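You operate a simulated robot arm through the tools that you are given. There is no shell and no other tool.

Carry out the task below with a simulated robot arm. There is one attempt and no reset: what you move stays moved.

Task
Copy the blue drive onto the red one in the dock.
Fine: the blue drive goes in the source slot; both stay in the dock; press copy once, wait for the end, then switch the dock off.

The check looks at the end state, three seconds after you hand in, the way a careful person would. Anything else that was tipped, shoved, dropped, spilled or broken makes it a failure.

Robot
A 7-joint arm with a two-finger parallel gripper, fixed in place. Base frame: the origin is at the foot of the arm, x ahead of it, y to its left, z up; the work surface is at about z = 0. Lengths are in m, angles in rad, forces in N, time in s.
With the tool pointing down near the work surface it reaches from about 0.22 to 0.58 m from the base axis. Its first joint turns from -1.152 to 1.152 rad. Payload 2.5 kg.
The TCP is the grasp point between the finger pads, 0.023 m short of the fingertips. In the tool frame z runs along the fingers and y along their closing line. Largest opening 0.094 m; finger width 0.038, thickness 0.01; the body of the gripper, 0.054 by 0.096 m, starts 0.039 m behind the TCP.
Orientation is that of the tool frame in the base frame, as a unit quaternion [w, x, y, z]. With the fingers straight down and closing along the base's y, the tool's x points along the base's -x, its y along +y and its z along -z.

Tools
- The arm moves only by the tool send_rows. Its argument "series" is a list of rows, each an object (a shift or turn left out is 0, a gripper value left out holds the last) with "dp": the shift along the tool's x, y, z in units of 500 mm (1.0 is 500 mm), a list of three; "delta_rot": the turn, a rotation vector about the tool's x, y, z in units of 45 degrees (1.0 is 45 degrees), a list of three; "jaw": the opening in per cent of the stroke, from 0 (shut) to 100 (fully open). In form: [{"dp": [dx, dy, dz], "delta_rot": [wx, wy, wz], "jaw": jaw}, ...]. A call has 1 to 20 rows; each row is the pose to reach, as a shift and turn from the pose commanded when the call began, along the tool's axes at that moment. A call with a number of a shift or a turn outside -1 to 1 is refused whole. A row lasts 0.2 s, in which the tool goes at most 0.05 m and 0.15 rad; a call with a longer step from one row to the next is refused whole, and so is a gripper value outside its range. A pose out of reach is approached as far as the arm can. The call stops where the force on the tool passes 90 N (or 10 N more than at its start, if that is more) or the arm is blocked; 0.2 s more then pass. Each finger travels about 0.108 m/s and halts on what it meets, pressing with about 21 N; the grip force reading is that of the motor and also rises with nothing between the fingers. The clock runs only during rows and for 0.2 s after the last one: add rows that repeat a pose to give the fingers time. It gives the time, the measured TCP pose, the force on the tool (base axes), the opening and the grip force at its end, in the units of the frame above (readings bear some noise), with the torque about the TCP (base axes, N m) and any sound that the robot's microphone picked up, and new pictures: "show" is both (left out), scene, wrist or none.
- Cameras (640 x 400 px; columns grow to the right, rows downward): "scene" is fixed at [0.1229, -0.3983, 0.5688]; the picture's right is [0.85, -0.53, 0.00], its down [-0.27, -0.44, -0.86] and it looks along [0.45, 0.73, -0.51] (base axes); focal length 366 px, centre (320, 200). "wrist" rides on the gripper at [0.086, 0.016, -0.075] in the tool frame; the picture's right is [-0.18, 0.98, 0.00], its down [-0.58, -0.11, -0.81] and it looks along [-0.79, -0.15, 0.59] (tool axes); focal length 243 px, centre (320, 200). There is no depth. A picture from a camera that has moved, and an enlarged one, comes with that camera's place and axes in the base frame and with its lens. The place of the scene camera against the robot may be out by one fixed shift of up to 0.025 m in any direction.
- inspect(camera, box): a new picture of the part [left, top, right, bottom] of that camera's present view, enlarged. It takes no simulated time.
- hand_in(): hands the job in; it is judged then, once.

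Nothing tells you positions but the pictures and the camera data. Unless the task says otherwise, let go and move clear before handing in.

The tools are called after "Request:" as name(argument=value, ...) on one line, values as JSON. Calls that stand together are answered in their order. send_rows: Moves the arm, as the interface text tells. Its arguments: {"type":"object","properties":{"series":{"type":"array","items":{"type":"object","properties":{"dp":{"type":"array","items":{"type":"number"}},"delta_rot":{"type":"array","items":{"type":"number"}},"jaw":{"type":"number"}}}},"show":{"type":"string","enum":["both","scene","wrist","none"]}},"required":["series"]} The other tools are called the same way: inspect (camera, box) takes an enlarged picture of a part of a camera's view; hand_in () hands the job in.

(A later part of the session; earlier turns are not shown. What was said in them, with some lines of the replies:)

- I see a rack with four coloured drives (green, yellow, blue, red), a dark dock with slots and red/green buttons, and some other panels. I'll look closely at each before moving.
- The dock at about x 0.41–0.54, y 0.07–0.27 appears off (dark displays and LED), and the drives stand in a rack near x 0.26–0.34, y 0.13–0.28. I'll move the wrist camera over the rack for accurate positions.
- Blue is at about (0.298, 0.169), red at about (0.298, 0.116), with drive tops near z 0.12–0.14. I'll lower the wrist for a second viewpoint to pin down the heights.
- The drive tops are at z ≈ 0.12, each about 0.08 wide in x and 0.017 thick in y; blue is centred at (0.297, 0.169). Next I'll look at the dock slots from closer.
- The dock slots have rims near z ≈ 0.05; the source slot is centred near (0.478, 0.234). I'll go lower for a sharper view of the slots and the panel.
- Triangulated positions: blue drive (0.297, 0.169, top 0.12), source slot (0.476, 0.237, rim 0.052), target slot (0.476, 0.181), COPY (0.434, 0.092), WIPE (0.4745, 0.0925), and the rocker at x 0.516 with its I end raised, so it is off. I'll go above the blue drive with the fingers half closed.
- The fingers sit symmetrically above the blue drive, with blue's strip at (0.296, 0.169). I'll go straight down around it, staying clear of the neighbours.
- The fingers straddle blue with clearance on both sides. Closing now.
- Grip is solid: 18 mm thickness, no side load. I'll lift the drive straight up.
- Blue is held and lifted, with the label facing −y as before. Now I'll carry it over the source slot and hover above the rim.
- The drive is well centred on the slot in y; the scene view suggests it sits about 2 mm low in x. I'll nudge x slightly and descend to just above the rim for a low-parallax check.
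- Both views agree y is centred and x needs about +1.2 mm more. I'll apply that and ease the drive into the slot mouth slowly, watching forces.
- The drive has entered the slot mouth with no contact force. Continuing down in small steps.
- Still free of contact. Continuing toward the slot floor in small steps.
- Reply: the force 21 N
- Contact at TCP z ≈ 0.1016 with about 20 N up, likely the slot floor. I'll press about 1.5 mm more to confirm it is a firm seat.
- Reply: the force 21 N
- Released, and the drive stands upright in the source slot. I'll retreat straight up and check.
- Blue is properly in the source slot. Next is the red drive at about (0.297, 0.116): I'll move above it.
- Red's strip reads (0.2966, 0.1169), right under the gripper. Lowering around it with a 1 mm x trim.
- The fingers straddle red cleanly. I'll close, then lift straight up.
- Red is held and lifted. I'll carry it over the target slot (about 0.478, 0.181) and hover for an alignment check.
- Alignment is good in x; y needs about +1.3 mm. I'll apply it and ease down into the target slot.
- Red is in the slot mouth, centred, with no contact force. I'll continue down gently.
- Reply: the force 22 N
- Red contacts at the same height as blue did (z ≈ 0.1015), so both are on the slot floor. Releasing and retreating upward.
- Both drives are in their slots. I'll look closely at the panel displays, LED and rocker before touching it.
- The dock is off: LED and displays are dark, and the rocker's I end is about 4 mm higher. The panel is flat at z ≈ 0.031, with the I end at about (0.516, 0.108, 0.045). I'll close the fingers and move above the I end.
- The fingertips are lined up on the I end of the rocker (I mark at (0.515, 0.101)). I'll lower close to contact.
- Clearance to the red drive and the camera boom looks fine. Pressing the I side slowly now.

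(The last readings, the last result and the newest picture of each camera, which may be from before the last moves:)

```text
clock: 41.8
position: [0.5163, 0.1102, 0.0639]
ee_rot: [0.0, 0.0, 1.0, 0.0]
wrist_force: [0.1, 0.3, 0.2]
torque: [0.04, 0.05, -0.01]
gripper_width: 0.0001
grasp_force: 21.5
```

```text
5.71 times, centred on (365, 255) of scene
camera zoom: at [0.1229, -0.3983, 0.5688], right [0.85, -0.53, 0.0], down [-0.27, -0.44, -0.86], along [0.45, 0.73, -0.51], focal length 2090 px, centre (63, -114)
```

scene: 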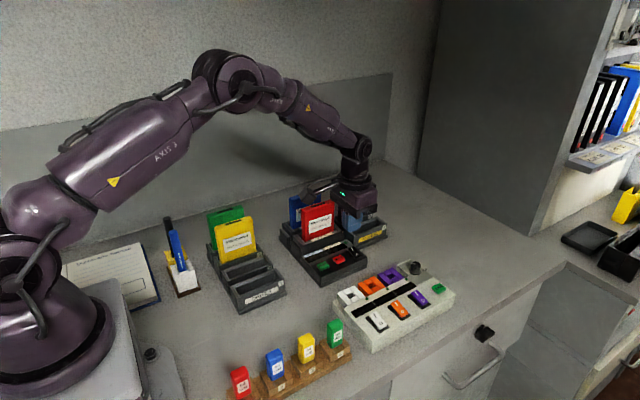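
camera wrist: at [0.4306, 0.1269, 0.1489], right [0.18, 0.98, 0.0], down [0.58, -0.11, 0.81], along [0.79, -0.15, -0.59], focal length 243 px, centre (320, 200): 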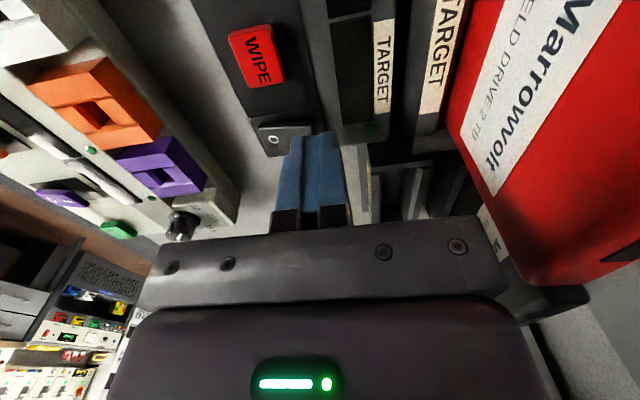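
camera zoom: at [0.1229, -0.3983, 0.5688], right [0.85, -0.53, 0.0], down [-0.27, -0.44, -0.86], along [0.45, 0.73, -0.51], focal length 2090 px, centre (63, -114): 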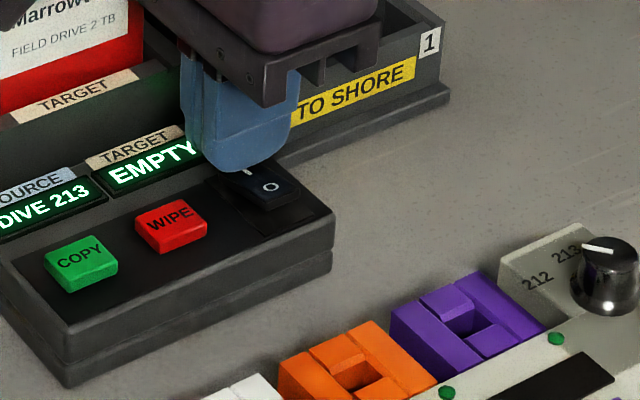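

The dock is now on: LED lit, SOURCE shows "DIVE 213" and TARGET shows "EMPTY". I'll raise the fingers and look at the whole panel.

Request:
send_rows(series=[{"dp": [0, 0, -0.03]}, {"dp": [0, 0, -0.08]}, {"dp": [0, 0, -0.14]}, {"dp": [0, 0, -0.14]}], show="both")

Request:
inspect(camera="scene", box=[310, 210, 410, 290])

```text
clock: 42.8
position: [0.5158, 0.1103, 0.1311]
ee_rot: [0.0, -0.001, 1.0, 0.0]
wrist_force: [0.4, -0.9, -1.0]
torque: [-0.01, 0.0, 0.0]
gripper_width: 0.0001
grasp_force: 21.4
camera wrist: at [0.4302, 0.1272, 0.2073], right [0.18, 0.98, 0.0], down [0.58, -0.11, 0.81], along [0.79, -0.15, -0.59], focal length 243 px, centre (320, 200)
```

scene: 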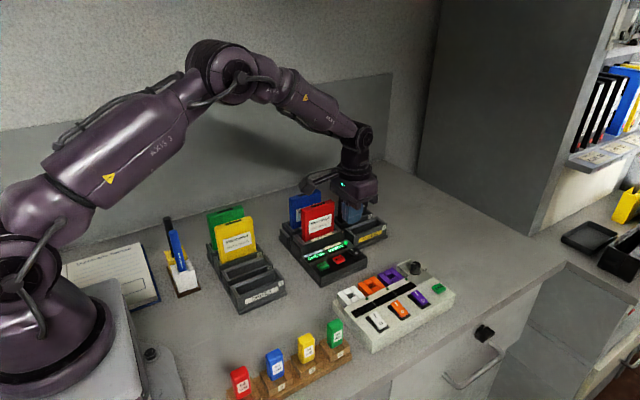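
wrist: 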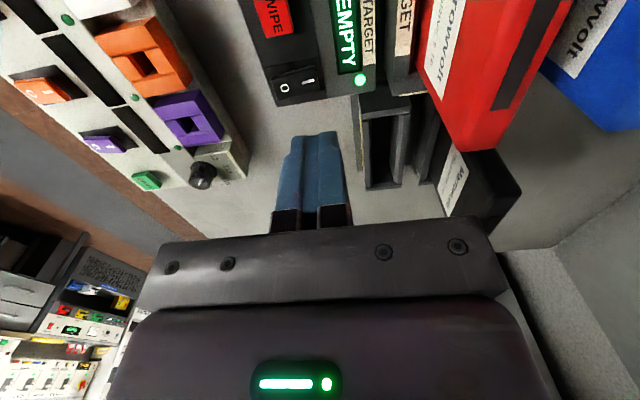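

```text
5.00 times, centred on (360, 250) of scene
camera zoom: at [0.1229, -0.3983, 0.5688], right [0.85, -0.53, 0.0], down [-0.27, -0.44, -0.86], along [0.45, 0.73, -0.51], focal length 1828 px, centre (120, -50)
```

zoom: 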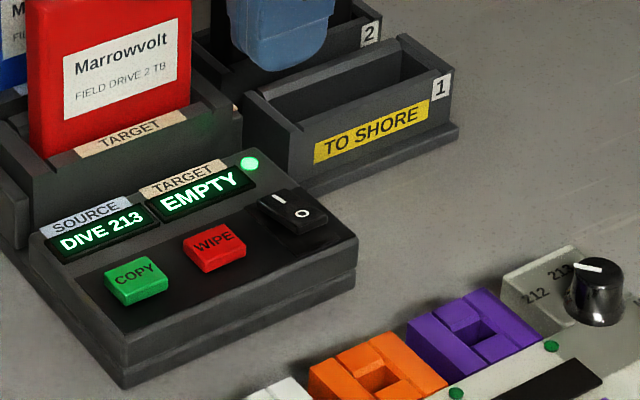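

The displays read SOURCE "DIVE 213", TARGET "EMPTY", with the LED on. Next I'll position above COPY at (0.431, 0.0925), well clear of WIPE, which starts at x ≈ 0.4616.

Request:
send_rows(series=[{"dp": [0.06, -0.012, 0]}, {"dp": [0.12, -0.024, 0]}, {"dp": [0.17, -0.035, 0]}, {"dp": [0.17, -0.035, 0.05]}, {"dp": [0.17, -0.035, 0.09]}, {"dp": [0.17, -0.035, 0.11]}, {"dp": [0.17, -0.035, 0.11]}], show="both")

Request:
inspect(camera="scene", box=[300, 220, 390, 300])

Request:
inspect(camera="wrist", box=[240, 60, 400, 180])

```text
clock: 44.4
position: [0.4314, 0.0931, 0.0784]
ee_rot: [-0.001, 0.0, 1.0, 0.0]
wrist_force: [-0.1, -0.1, -1.0]
torque: [0.02, 0.0, -0.01]
gripper_width: 0.0003
grasp_force: 21.5
camera wrist: at [0.3454, 0.1096, 0.1531], right [0.18, 0.98, 0.0], down [0.58, -0.11, 0.81], along [0.79, -0.15, -0.59], focal length 243 px, centre (320, 200)
```

scene: 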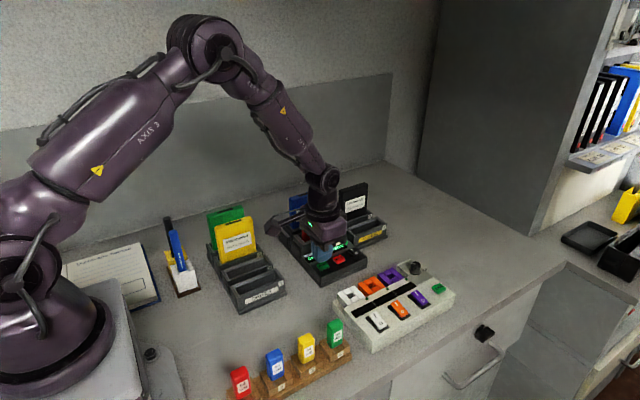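
wrist: 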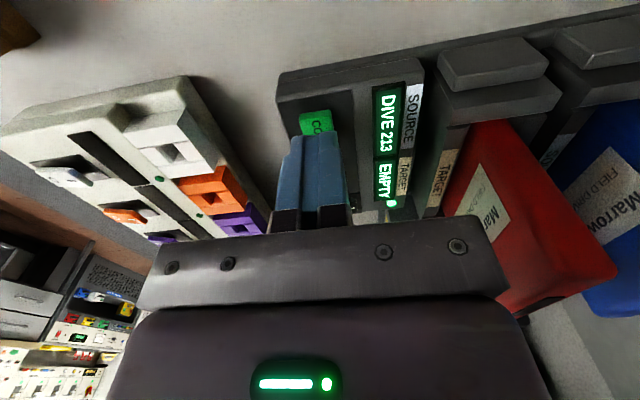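

```text
5.00 times, centred on (345, 260) of scene
camera zoom: at [0.1229, -0.3983, 0.5688], right [0.85, -0.53, 0.0], down [-0.27, -0.44, -0.86], along [0.45, 0.73, -0.51], focal length 1828 px, centre (195, -100)
```

zoom: 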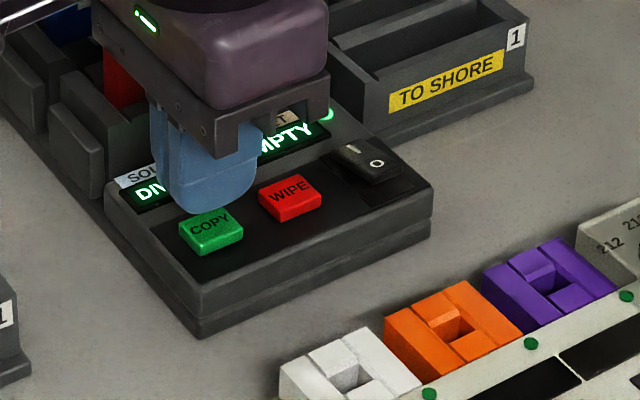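

```text
3.33 times, centred on (320, 120) of wrist
camera zoom: at [0.3454, 0.1096, 0.1531], right [0.18, 0.98, 0.0], down [0.58, -0.11, 0.81], along [0.79, -0.15, -0.59], focal length 809 px, centre (320, 467)
```

zoom: 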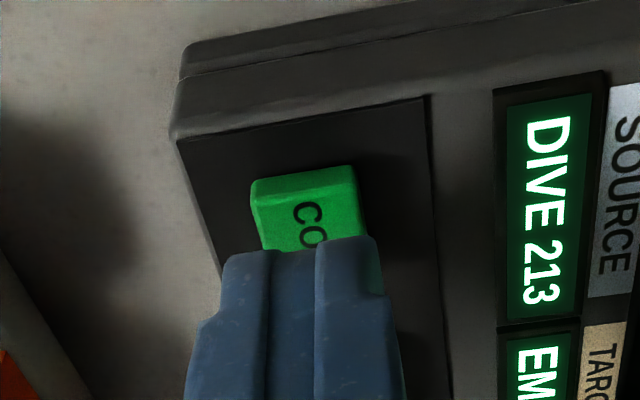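

The fingertips sit over COPY only. I'll descend toward it and then press gently.

Request:
send_rows(series=[{"dp": [0, 0, 0.01]}, {"dp": [0, 0, 0.02]}, {"dp": [0, 0, 0.026]}, {"dp": [0, 0, 0.026]}], show="none")

Request:
inspect(camera="wrist", box=[240, 60, 440, 200])

```text
clock: 45.4
position: [0.4312, 0.0943, 0.0658]
ee_rot: [0.001, 0.001, 1.0, 0.0]
wrist_force: [-0.2, 0.3, 0.4]
torque: [0.0, 0.02, 0.01]
gripper_width: 0.0002
grasp_force: 20.9
```

```text
2.86 times, centred on (340, 130) of wrist
camera zoom: at [0.3456, 0.1098, 0.1402], right [0.18, 0.98, 0.0], down [0.58, -0.11, 0.81], along [0.79, -0.15, -0.59], focal length 693 px, centre (263, 400)
```

zoom: 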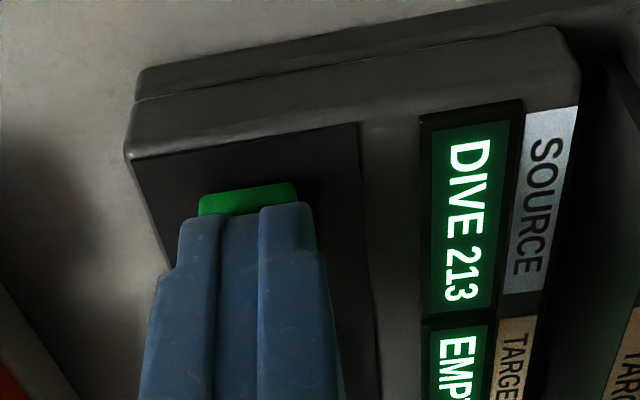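

Request:
send_rows(series=[{"dp": [0, 0, 0.002]}, {"dp": [0, 0, 0.005]}], show="none")

Request:
inspect(camera="wrist", box=[240, 60, 440, 200])

```text
clock: 46.0
position: [0.4309, 0.0936, 0.0629]
ee_rot: [0.0, 0.0, 1.0, 0.0]
wrist_force: [0.2, -0.2, 1.5]
torque: [-0.02, 0.03, 0.02]
gripper_width: 0.0001
grasp_force: 21.2
```

```text
2.86 times, centred on (340, 130) of wrist
camera zoom: at [0.3457, 0.1098, 0.1379], right [0.18, 0.98, 0.0], down [0.58, -0.11, 0.81], along [0.79, -0.15, -0.59], focal length 693 px, centre (263, 400)
```

zoom: 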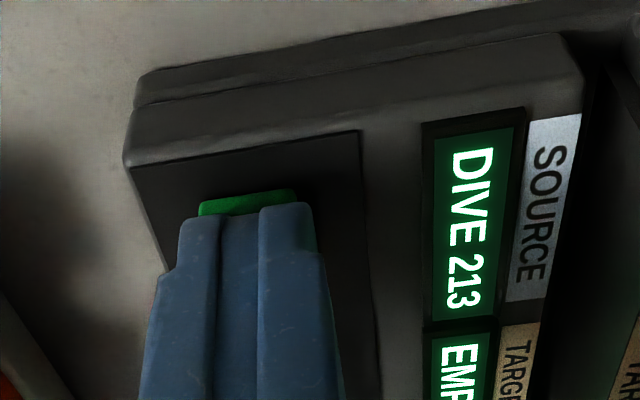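

Request:
send_rows(series=[{"dp": [0, 0, 0.002]}, {"dp": [0, 0, 0.003]}], show="none")

Request:
inspect(camera="wrist", box=[240, 60, 440, 200])

```text
clock: 46.6
position: [0.4317, 0.0938, 0.0605]
ee_rot: [0.001, 0.0, 1.0, 0.0]
wrist_force: [-0.4, 0.1, 3.0]
torque: [-0.03, 0.01, 0.02]
gripper_width: 0.0
grasp_force: 21.6
heard: click
```

```text
2.86 times, centred on (340, 130) of wrist
camera zoom: at [0.3456, 0.1098, 0.1362], right [0.18, 0.98, 0.0], down [0.58, -0.11, 0.81], along [0.79, -0.15, -0.59], focal length 693 px, centre (263, 400)
```

zoom: 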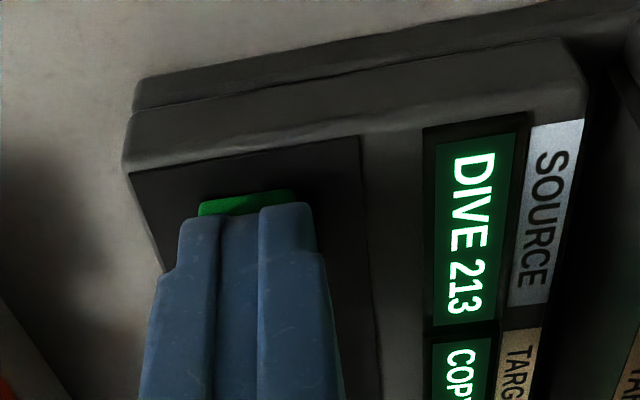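

A click was heard and the TARGET display now starts with "COP…", so the copy has started. I'll lift off cleanly in one motion and watch the displays.

Request:
send_rows(series=[{"dp": [0, 0, -0.02]}, {"dp": [0, 0, -0.06]}, {"dp": [0, 0, -0.12]}, {"dp": [0, 0, -0.18]}, {"dp": [0, 0, -0.18]}], show="both")

Request:
inspect(camera="scene", box=[310, 210, 410, 290])

Request:
inspect(camera="wrist", box=[240, 20, 440, 160])

```text
clock: 47.8
position: [0.431, 0.0934, 0.1528]
ee_rot: [0.0, 0.0, 1.0, 0.0]
wrist_force: [-0.7, -0.5, -0.1]
torque: [-0.04, -0.05, -0.03]
gripper_width: 0.0
grasp_force: 20.6
camera wrist: at [0.3453, 0.1096, 0.2278], right [0.18, 0.98, 0.0], down [0.58, -0.11, 0.81], along [0.79, -0.15, -0.59], focal length 243 px, centre (320, 200)
```

scene: 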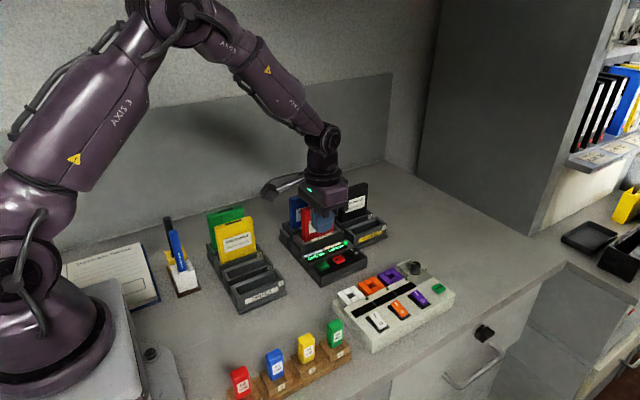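
wrist: 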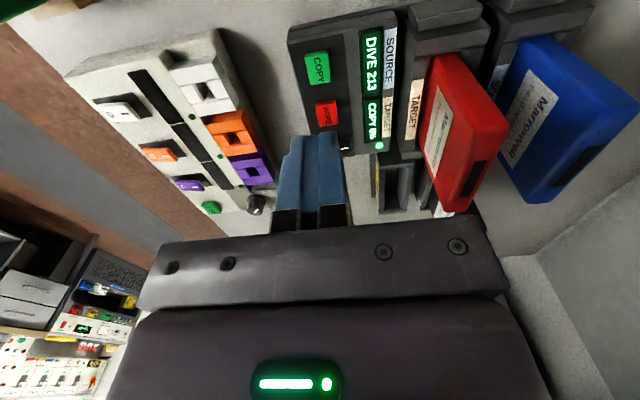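

```text
5.00 times, centred on (360, 250) of scene
camera zoom: at [0.1229, -0.3983, 0.5688], right [0.85, -0.53, 0.0], down [-0.27, -0.44, -0.86], along [0.45, 0.73, -0.51], focal length 1828 px, centre (120, -50)
```

zoom: 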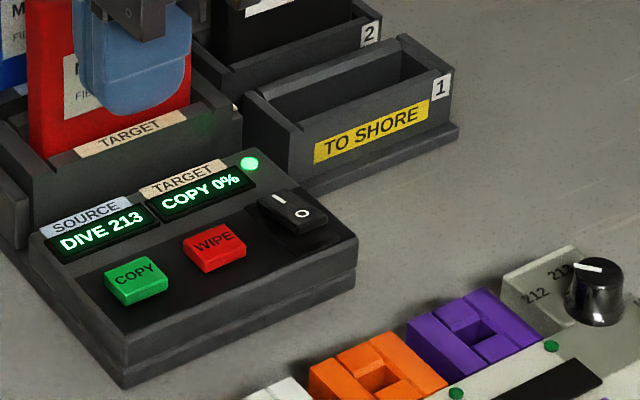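

```text
2.86 times, centred on (340, 90) of wrist
camera zoom: at [0.3453, 0.1096, 0.2278], right [0.18, 0.98, 0.0], down [0.58, -0.11, 0.81], along [0.79, -0.15, -0.59], focal length 693 px, centre (263, 514)
```

zoom: 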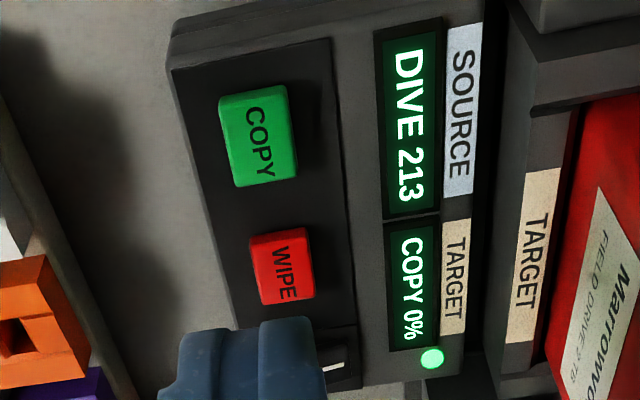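

Copy is running at 0%. I'll wait with the arm still and check progress.

Request:
send_rows(series=[{"dp": [0, 0, 0]}, {"dp": [0, 0, 0]}, {"dp": [0, 0, 0]}, {"dp": [0, 0, 0]}, {"dp": [0, 0, 0]}, {"dp": [0, 0, 0]}, {"dp": [0, 0, 0]}, {"dp": [0, 0, 0]}, {"dp": [0, 0, 0]}, {"dp": [0, 0, 0]}, {"dp": [0, 0, 0]}, {"dp": [0, 0, 0]}, {"dp": [0, 0, 0]}, {"dp": [0, 0, 0]}, {"dp": [0, 0, 0]}, {"dp": [0, 0, 0]}, {"dp": [0, 0, 0]}, {"dp": [0, 0, 0]}, {"dp": [0, 0, 0]}, {"dp": [0, 0, 0]}], show="none")

Request:
inspect(camera="wrist", box=[240, 20, 440, 160])

```text
clock: 52.0
position: [0.4317, 0.0938, 0.1528]
ee_rot: [0.0, 0.0, 1.0, 0.0]
wrist_force: [0.3, 0.2, 0.0]
torque: [-0.03, -0.01, -0.01]
gripper_width: 0.0003
grasp_force: 21.4
```

```text
2.86 times, centred on (340, 90) of wrist
camera zoom: at [0.3454, 0.1096, 0.2275], right [0.18, 0.98, 0.0], down [0.58, -0.11, 0.81], along [0.79, -0.15, -0.59], focal length 693 px, centre (263, 514)
```

zoom: 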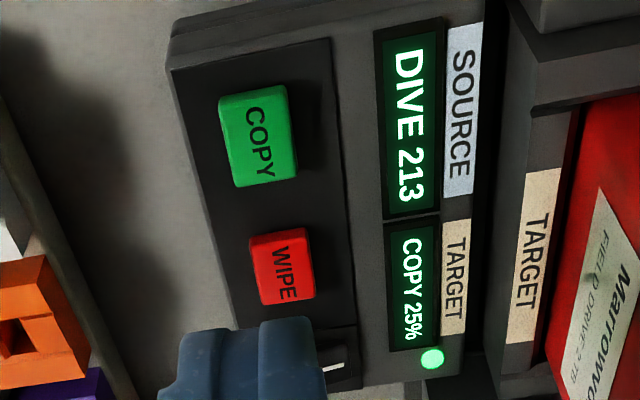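

Request:
send_rows(series=[{"dp": [0, 0, 0]}, {"dp": [0, 0, 0]}, {"dp": [0, 0, 0]}, {"dp": [0, 0, 0]}, {"dp": [0, 0, 0]}, {"dp": [0, 0, 0]}, {"dp": [0, 0, 0]}, {"dp": [0, 0, 0]}, {"dp": [0, 0, 0]}, {"dp": [0, 0, 0]}, {"dp": [0, 0, 0]}, {"dp": [0, 0, 0]}, {"dp": [0, 0, 0]}, {"dp": [0, 0, 0]}, {"dp": [0, 0, 0]}, {"dp": [0, 0, 0]}, {"dp": [0, 0, 0]}, {"dp": [0, 0, 0]}, {"dp": [0, 0, 0]}, {"dp": [0, 0, 0]}], show="none")

Request:
send_rows(series=[{"dp": [0, 0, 0]}, {"dp": [0, 0, 0]}, {"dp": [0, 0, 0]}, {"dp": [0, 0, 0]}, {"dp": [0, 0, 0]}, {"dp": [0, 0, 0]}, {"dp": [0, 0, 0]}, {"dp": [0, 0, 0]}, {"dp": [0, 0, 0]}, {"dp": [0, 0, 0]}, {"dp": [0, 0, 0]}, {"dp": [0, 0, 0]}, {"dp": [0, 0, 0]}, {"dp": [0, 0, 0]}, {"dp": [0, 0, 0]}, {"dp": [0, 0, 0]}, {"dp": [0, 0, 0]}, {"dp": [0, 0, 0]}, {"dp": [0, 0, 0]}, {"dp": [0, 0, 0]}], show="none")

Request:
inspect(camera="wrist", box=[240, 20, 440, 160])

```text
clock: 56.2
position: [0.4315, 0.0925, 0.1523]
ee_rot: [-0.001, 0.0, 1.0, 0.0]
wrist_force: [0.7, 0.0, 0.4]
torque: [0.01, -0.02, 0.01]
gripper_width: 0.0002
grasp_force: 20.9
```

```text
clock: 60.4
position: [0.4313, 0.0945, 0.1525]
ee_rot: [0.0, -0.001, 1.0, 0.0]
wrist_force: [0.4, -0.3, 0.2]
torque: [-0.01, 0.03, 0.0]
gripper_width: 0.0
grasp_force: 21.0
```

```text
2.86 times, centred on (340, 90) of wrist
camera zoom: at [0.3454, 0.1096, 0.2275], right [0.18, 0.98, 0.0], down [0.58, -0.11, 0.81], along [0.79, -0.15, -0.59], focal length 693 px, centre (263, 514)
```

zoom: 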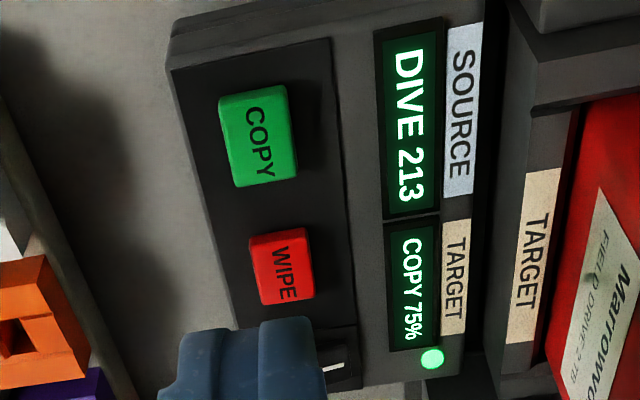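

The copy is at 75%. I'll keep waiting.

Request:
send_rows(series=[{"dp": [0, 0, 0]}, {"dp": [0, 0, 0]}, {"dp": [0, 0, 0]}, {"dp": [0, 0, 0]}, {"dp": [0, 0, 0]}, {"dp": [0, 0, 0]}, {"dp": [0, 0, 0]}, {"dp": [0, 0, 0]}, {"dp": [0, 0, 0]}, {"dp": [0, 0, 0]}, {"dp": [0, 0, 0]}, {"dp": [0, 0, 0]}, {"dp": [0, 0, 0]}, {"dp": [0, 0, 0]}, {"dp": [0, 0, 0]}, {"dp": [0, 0, 0]}, {"dp": [0, 0, 0]}, {"dp": [0, 0, 0]}, {"dp": [0, 0, 0]}, {"dp": [0, 0, 0]}], show="none")

Request:
send_rows(series=[{"dp": [0, 0, 0]}, {"dp": [0, 0, 0]}, {"dp": [0, 0, 0]}, {"dp": [0, 0, 0]}, {"dp": [0, 0, 0]}, {"dp": [0, 0, 0]}, {"dp": [0, 0, 0]}, {"dp": [0, 0, 0]}, {"dp": [0, 0, 0]}, {"dp": [0, 0, 0]}], show="none")

Request:
inspect(camera="wrist", box=[240, 20, 440, 160])

```text
clock: 64.6
position: [0.4326, 0.0929, 0.1521]
ee_rot: [0.0, 0.0, 1.0, 0.0]
wrist_force: [0.1, 0.1, 0.5]
torque: [-0.03, 0.0, -0.03]
gripper_width: 0.0
grasp_force: 20.7
```

```text
clock: 66.8
position: [0.4318, 0.0929, 0.1531]
ee_rot: [0.001, 0.0, 1.0, 0.0]
wrist_force: [-0.6, 0.1, -0.9]
torque: [-0.01, -0.01, 0.0]
gripper_width: 0.0002
grasp_force: 20.7
```

```text
2.86 times, centred on (340, 90) of wrist
camera zoom: at [0.3454, 0.1096, 0.2275], right [0.18, 0.98, 0.0], down [0.58, -0.11, 0.81], along [0.79, -0.15, -0.59], focal length 693 px, centre (263, 514)
```

zoom: 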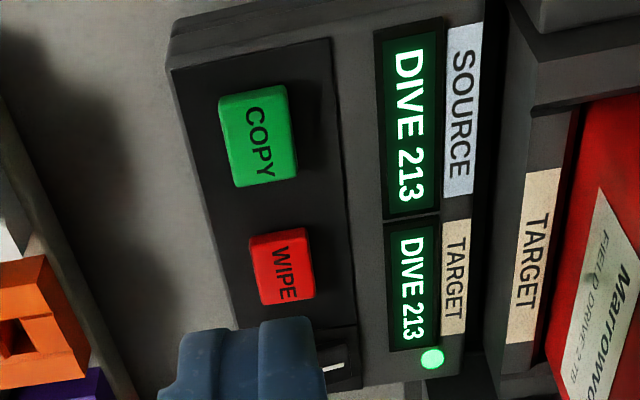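

The copy is complete: TARGET now shows "DIVE 213". Now I'll switch off by pressing the rocker's O end near (0.517, 0.075), so I'm moving above it.

Request:
send_rows(series=[{"dp": [-0.06, -0.012, 0]}, {"dp": [-0.12, -0.025, 0]}, {"dp": [-0.1706, -0.0376, 0]}, {"dp": [-0.1706, -0.0376, 0.05]}, {"dp": [-0.1706, -0.0376, 0.1]}, {"dp": [-0.1706, -0.0376, 0.15]}, {"dp": [-0.1706, -0.0376, 0.15]}], show="both")

Request:
inspect(camera="scene", box=[320, 220, 410, 300])

Request:
inspect(camera="wrist", box=[240, 40, 440, 180])

```text
clock: 68.4
position: [0.517, 0.0742, 0.0757]
ee_rot: [0.0, 0.0, 1.0, 0.001]
wrist_force: [0.8, 0.1, 0.5]
torque: [-0.03, -0.02, 0.02]
gripper_width: 0.0002
grasp_force: 20.6
camera wrist: at [0.431, 0.0907, 0.1505], right [0.18, 0.98, 0.0], down [0.58, -0.11, 0.81], along [0.79, -0.15, -0.59], focal length 243 px, centre (320, 200)
```

scene: 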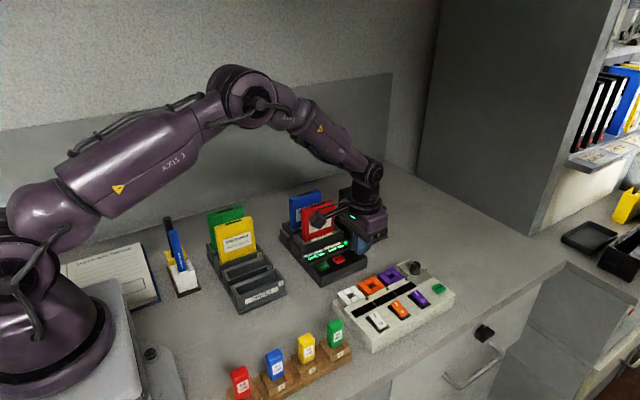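
wrist: 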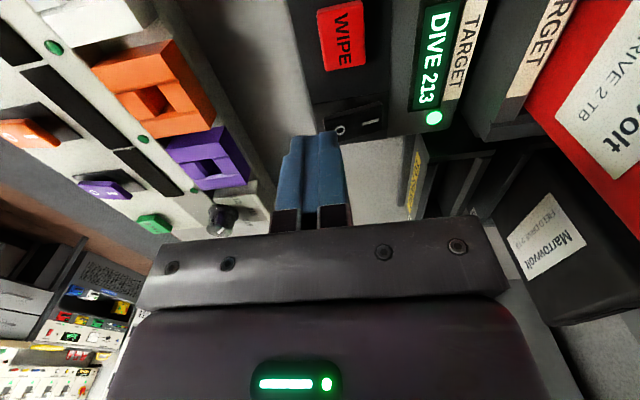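

```text
5.00 times, centred on (365, 260) of scene
camera zoom: at [0.1229, -0.3983, 0.5688], right [0.85, -0.53, 0.0], down [-0.27, -0.44, -0.86], along [0.45, 0.73, -0.51], focal length 1828 px, centre (95, -100)
```

zoom: 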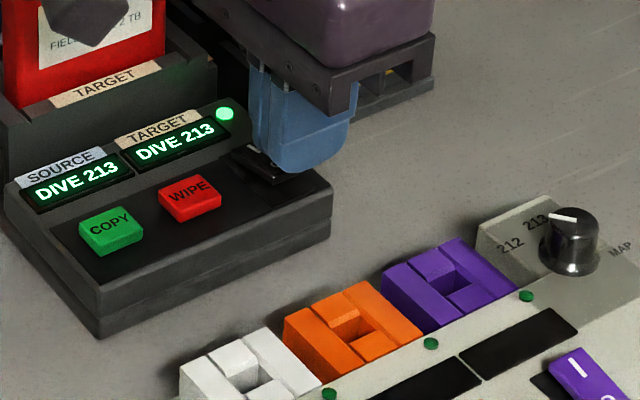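

```text
2.86 times, centred on (340, 110) of wrist
camera zoom: at [0.431, 0.0907, 0.1505], right [0.18, 0.98, 0.0], down [0.58, -0.11, 0.81], along [0.79, -0.15, -0.59], focal length 693 px, centre (263, 457)
```

zoom: 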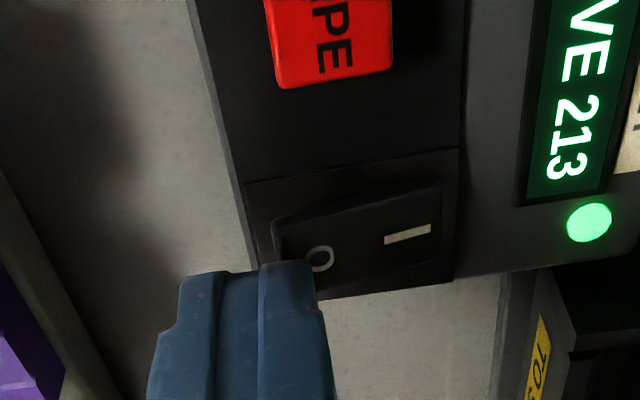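

The fingertips overlap the O end; I'll shift 2 mm toward the pivot for better overlap and press slowly until the LED goes out.

Request:
send_rows(series=[{"dp": [0, 0.004, 0]}, {"dp": [0, 0.004, 0.008]}, {"dp": [0, 0.004, 0.016]}, {"dp": [0, 0.004, 0.02]}], show="none")

Request:
inspect(camera="wrist", box=[240, 40, 440, 180])

```text
clock: 69.4
position: [0.5163, 0.0765, 0.0663]
ee_rot: [0.0, -0.001, 1.0, 0.001]
wrist_force: [0.6, -0.2, 0.3]
torque: [0.03, 0.02, 0.03]
gripper_width: 0.0
grasp_force: 20.9
```

```text
2.86 times, centred on (340, 110) of wrist
camera zoom: at [0.4307, 0.0922, 0.1417], right [0.18, 0.98, 0.0], down [0.58, -0.11, 0.81], along [0.79, -0.15, -0.59], focal length 693 px, centre (263, 457)
```

zoom: 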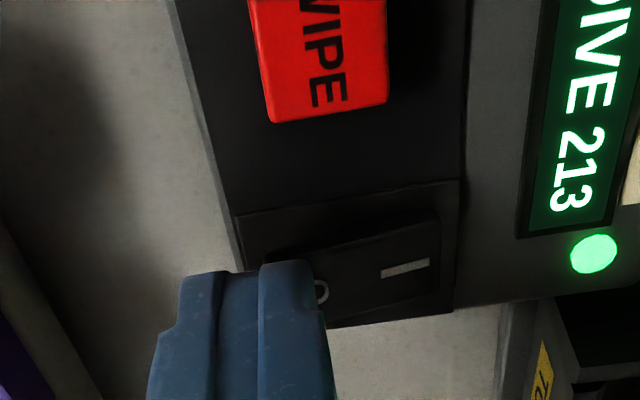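

Request:
send_rows(series=[{"dp": [0, 0, 0.003]}, {"dp": [0, 0, 0.006]}, {"dp": [0, 0, 0.006]}], show="none")

Request:
inspect(camera="wrist", box=[240, 40, 440, 180])

```text
clock: 70.2
position: [0.5169, 0.0763, 0.0633]
ee_rot: [0.0, 0.0, 1.0, 0.0]
wrist_force: [0.9, -0.2, -0.6]
torque: [0.01, -0.02, -0.02]
gripper_width: 0.0
grasp_force: 21.2
```

```text
2.86 times, centred on (340, 110) of wrist
camera zoom: at [0.4309, 0.0929, 0.1384], right [0.18, 0.98, 0.0], down [0.58, -0.11, 0.81], along [0.79, -0.15, -0.59], focal length 693 px, centre (263, 457)
```

zoom: 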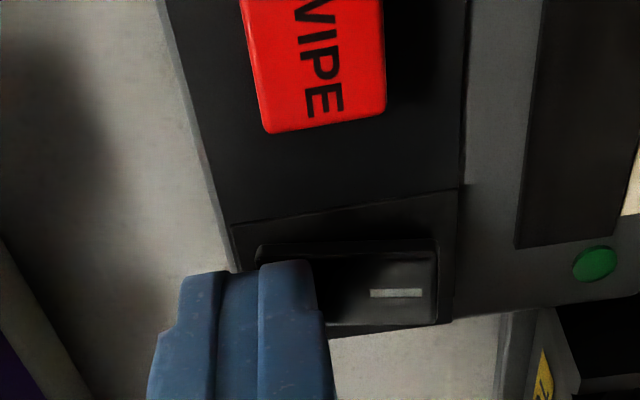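

The dock is off: the display and LED are dark and the rocker has tipped to O. I'll lift straight up and move clear.

Request:
send_rows(series=[{"dp": [0, 0, -0.03]}, {"dp": [0, 0, -0.09]}, {"dp": [0, 0, -0.17]}, {"dp": [0, 0, -0.25]}, {"dp": [0, 0, -0.33]}, {"dp": [0.08, 0, -0.36]}, {"dp": [0.17, 0, -0.36]}, {"dp": [0.26, 0, -0.36]}, {"dp": [0.3, 0, -0.36]}, {"dp": [0.3, 0, -0.36]}], show="both")

Request:
inspect(camera="scene", box=[270, 160, 410, 290])

Request:
inspect(camera="scene", box=[150, 190, 310, 320])

Request:
inspect(camera="wrist", box=[220, 0, 480, 160])

```text
clock: 72.4
position: [0.3689, 0.0771, 0.2462]
ee_rot: [0.0, 0.0, 1.0, 0.0]
wrist_force: [-0.6, -0.2, -1.0]
torque: [-0.01, 0.0, 0.01]
gripper_width: 0.0
grasp_force: 21.2
camera wrist: at [0.2823, 0.0933, 0.3212], right [0.18, 0.98, 0.0], down [0.58, -0.11, 0.81], along [0.79, -0.15, -0.59], focal length 243 px, centre (320, 200)
```

scene: 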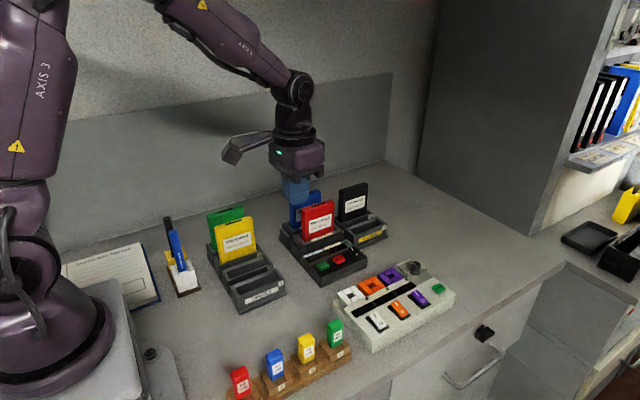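
wrist: 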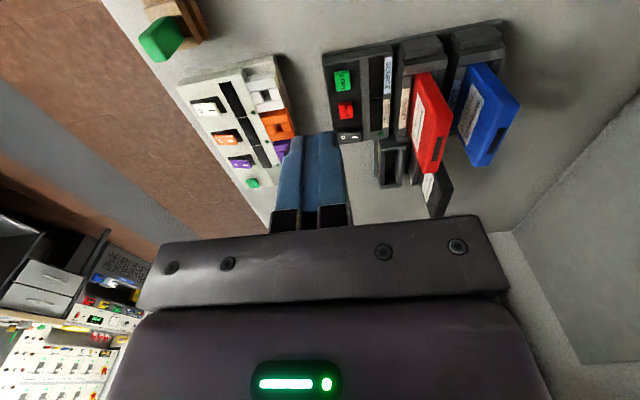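

```text
3.08 times, centred on (340, 225) of scene
camera zoom: at [0.1229, -0.3983, 0.5688], right [0.85, -0.53, 0.0], down [-0.27, -0.44, -0.86], along [0.45, 0.73, -0.51], focal length 1125 px, centre (258, 123)
```

zoom: 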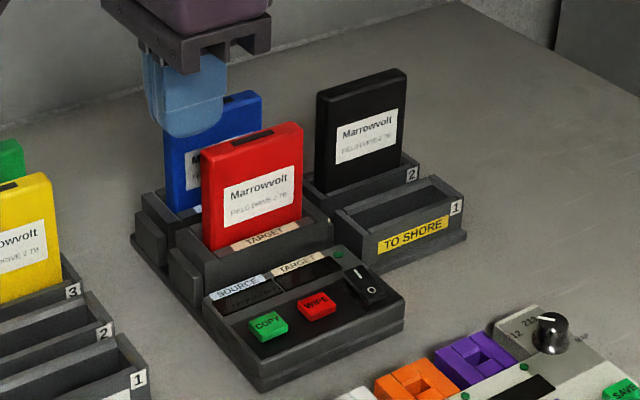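

```text
3.08 times, centred on (230, 255) of scene
camera zoom: at [0.1229, -0.3983, 0.5688], right [0.85, -0.53, 0.0], down [-0.27, -0.44, -0.86], along [0.45, 0.73, -0.51], focal length 1125 px, centre (597, 31)
```

zoom: 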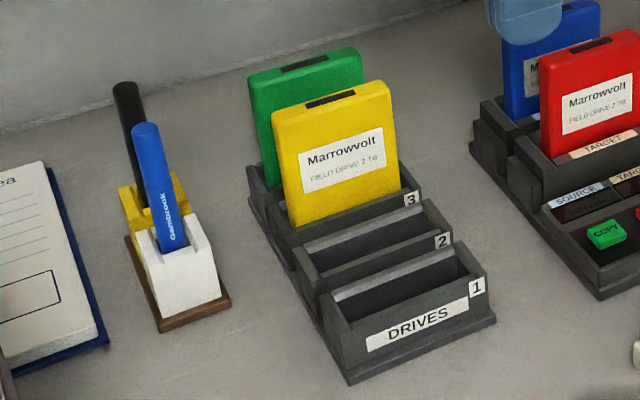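

```text
2.46 times, centred on (350, 80) of wrist
camera zoom: at [0.2823, 0.0933, 0.3212], right [0.18, 0.98, 0.0], down [0.58, -0.11, 0.81], along [0.79, -0.15, -0.59], focal length 597 px, centre (246, 495)
```

zoom: 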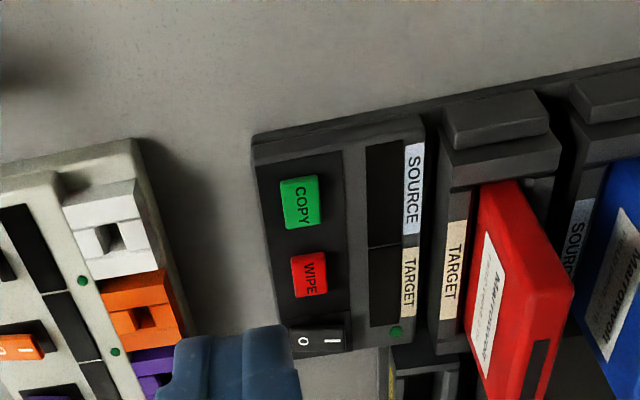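

Blue stands in the source slot and red in the target slot. The copy finished with TARGET reading "DIVE 213", the dock is switched off, nothing else was disturbed and the arm is clear. Handing in.

Request:
hand_in()

```text
The job is handed in.
```

The blue drive is copied onto the red one, and the dock is switched off. I handed the job in; no verdict has come back.

- **Drives:** blue stands in the source slot and red in the target slot.
- **Copy:** the dock was off at the start, so I switched it on first. SOURCE then showed "DIVE 213" and TARGET showed "EMPTY". I pressed COPY once and waited until TARGET also read "DIVE 213".
- **Power:** I pressed the rocker to O, and the displays and LED went dark.
- **Everything else:** in the last pictures nothing else looked moved, and the arm was clear of the dock.
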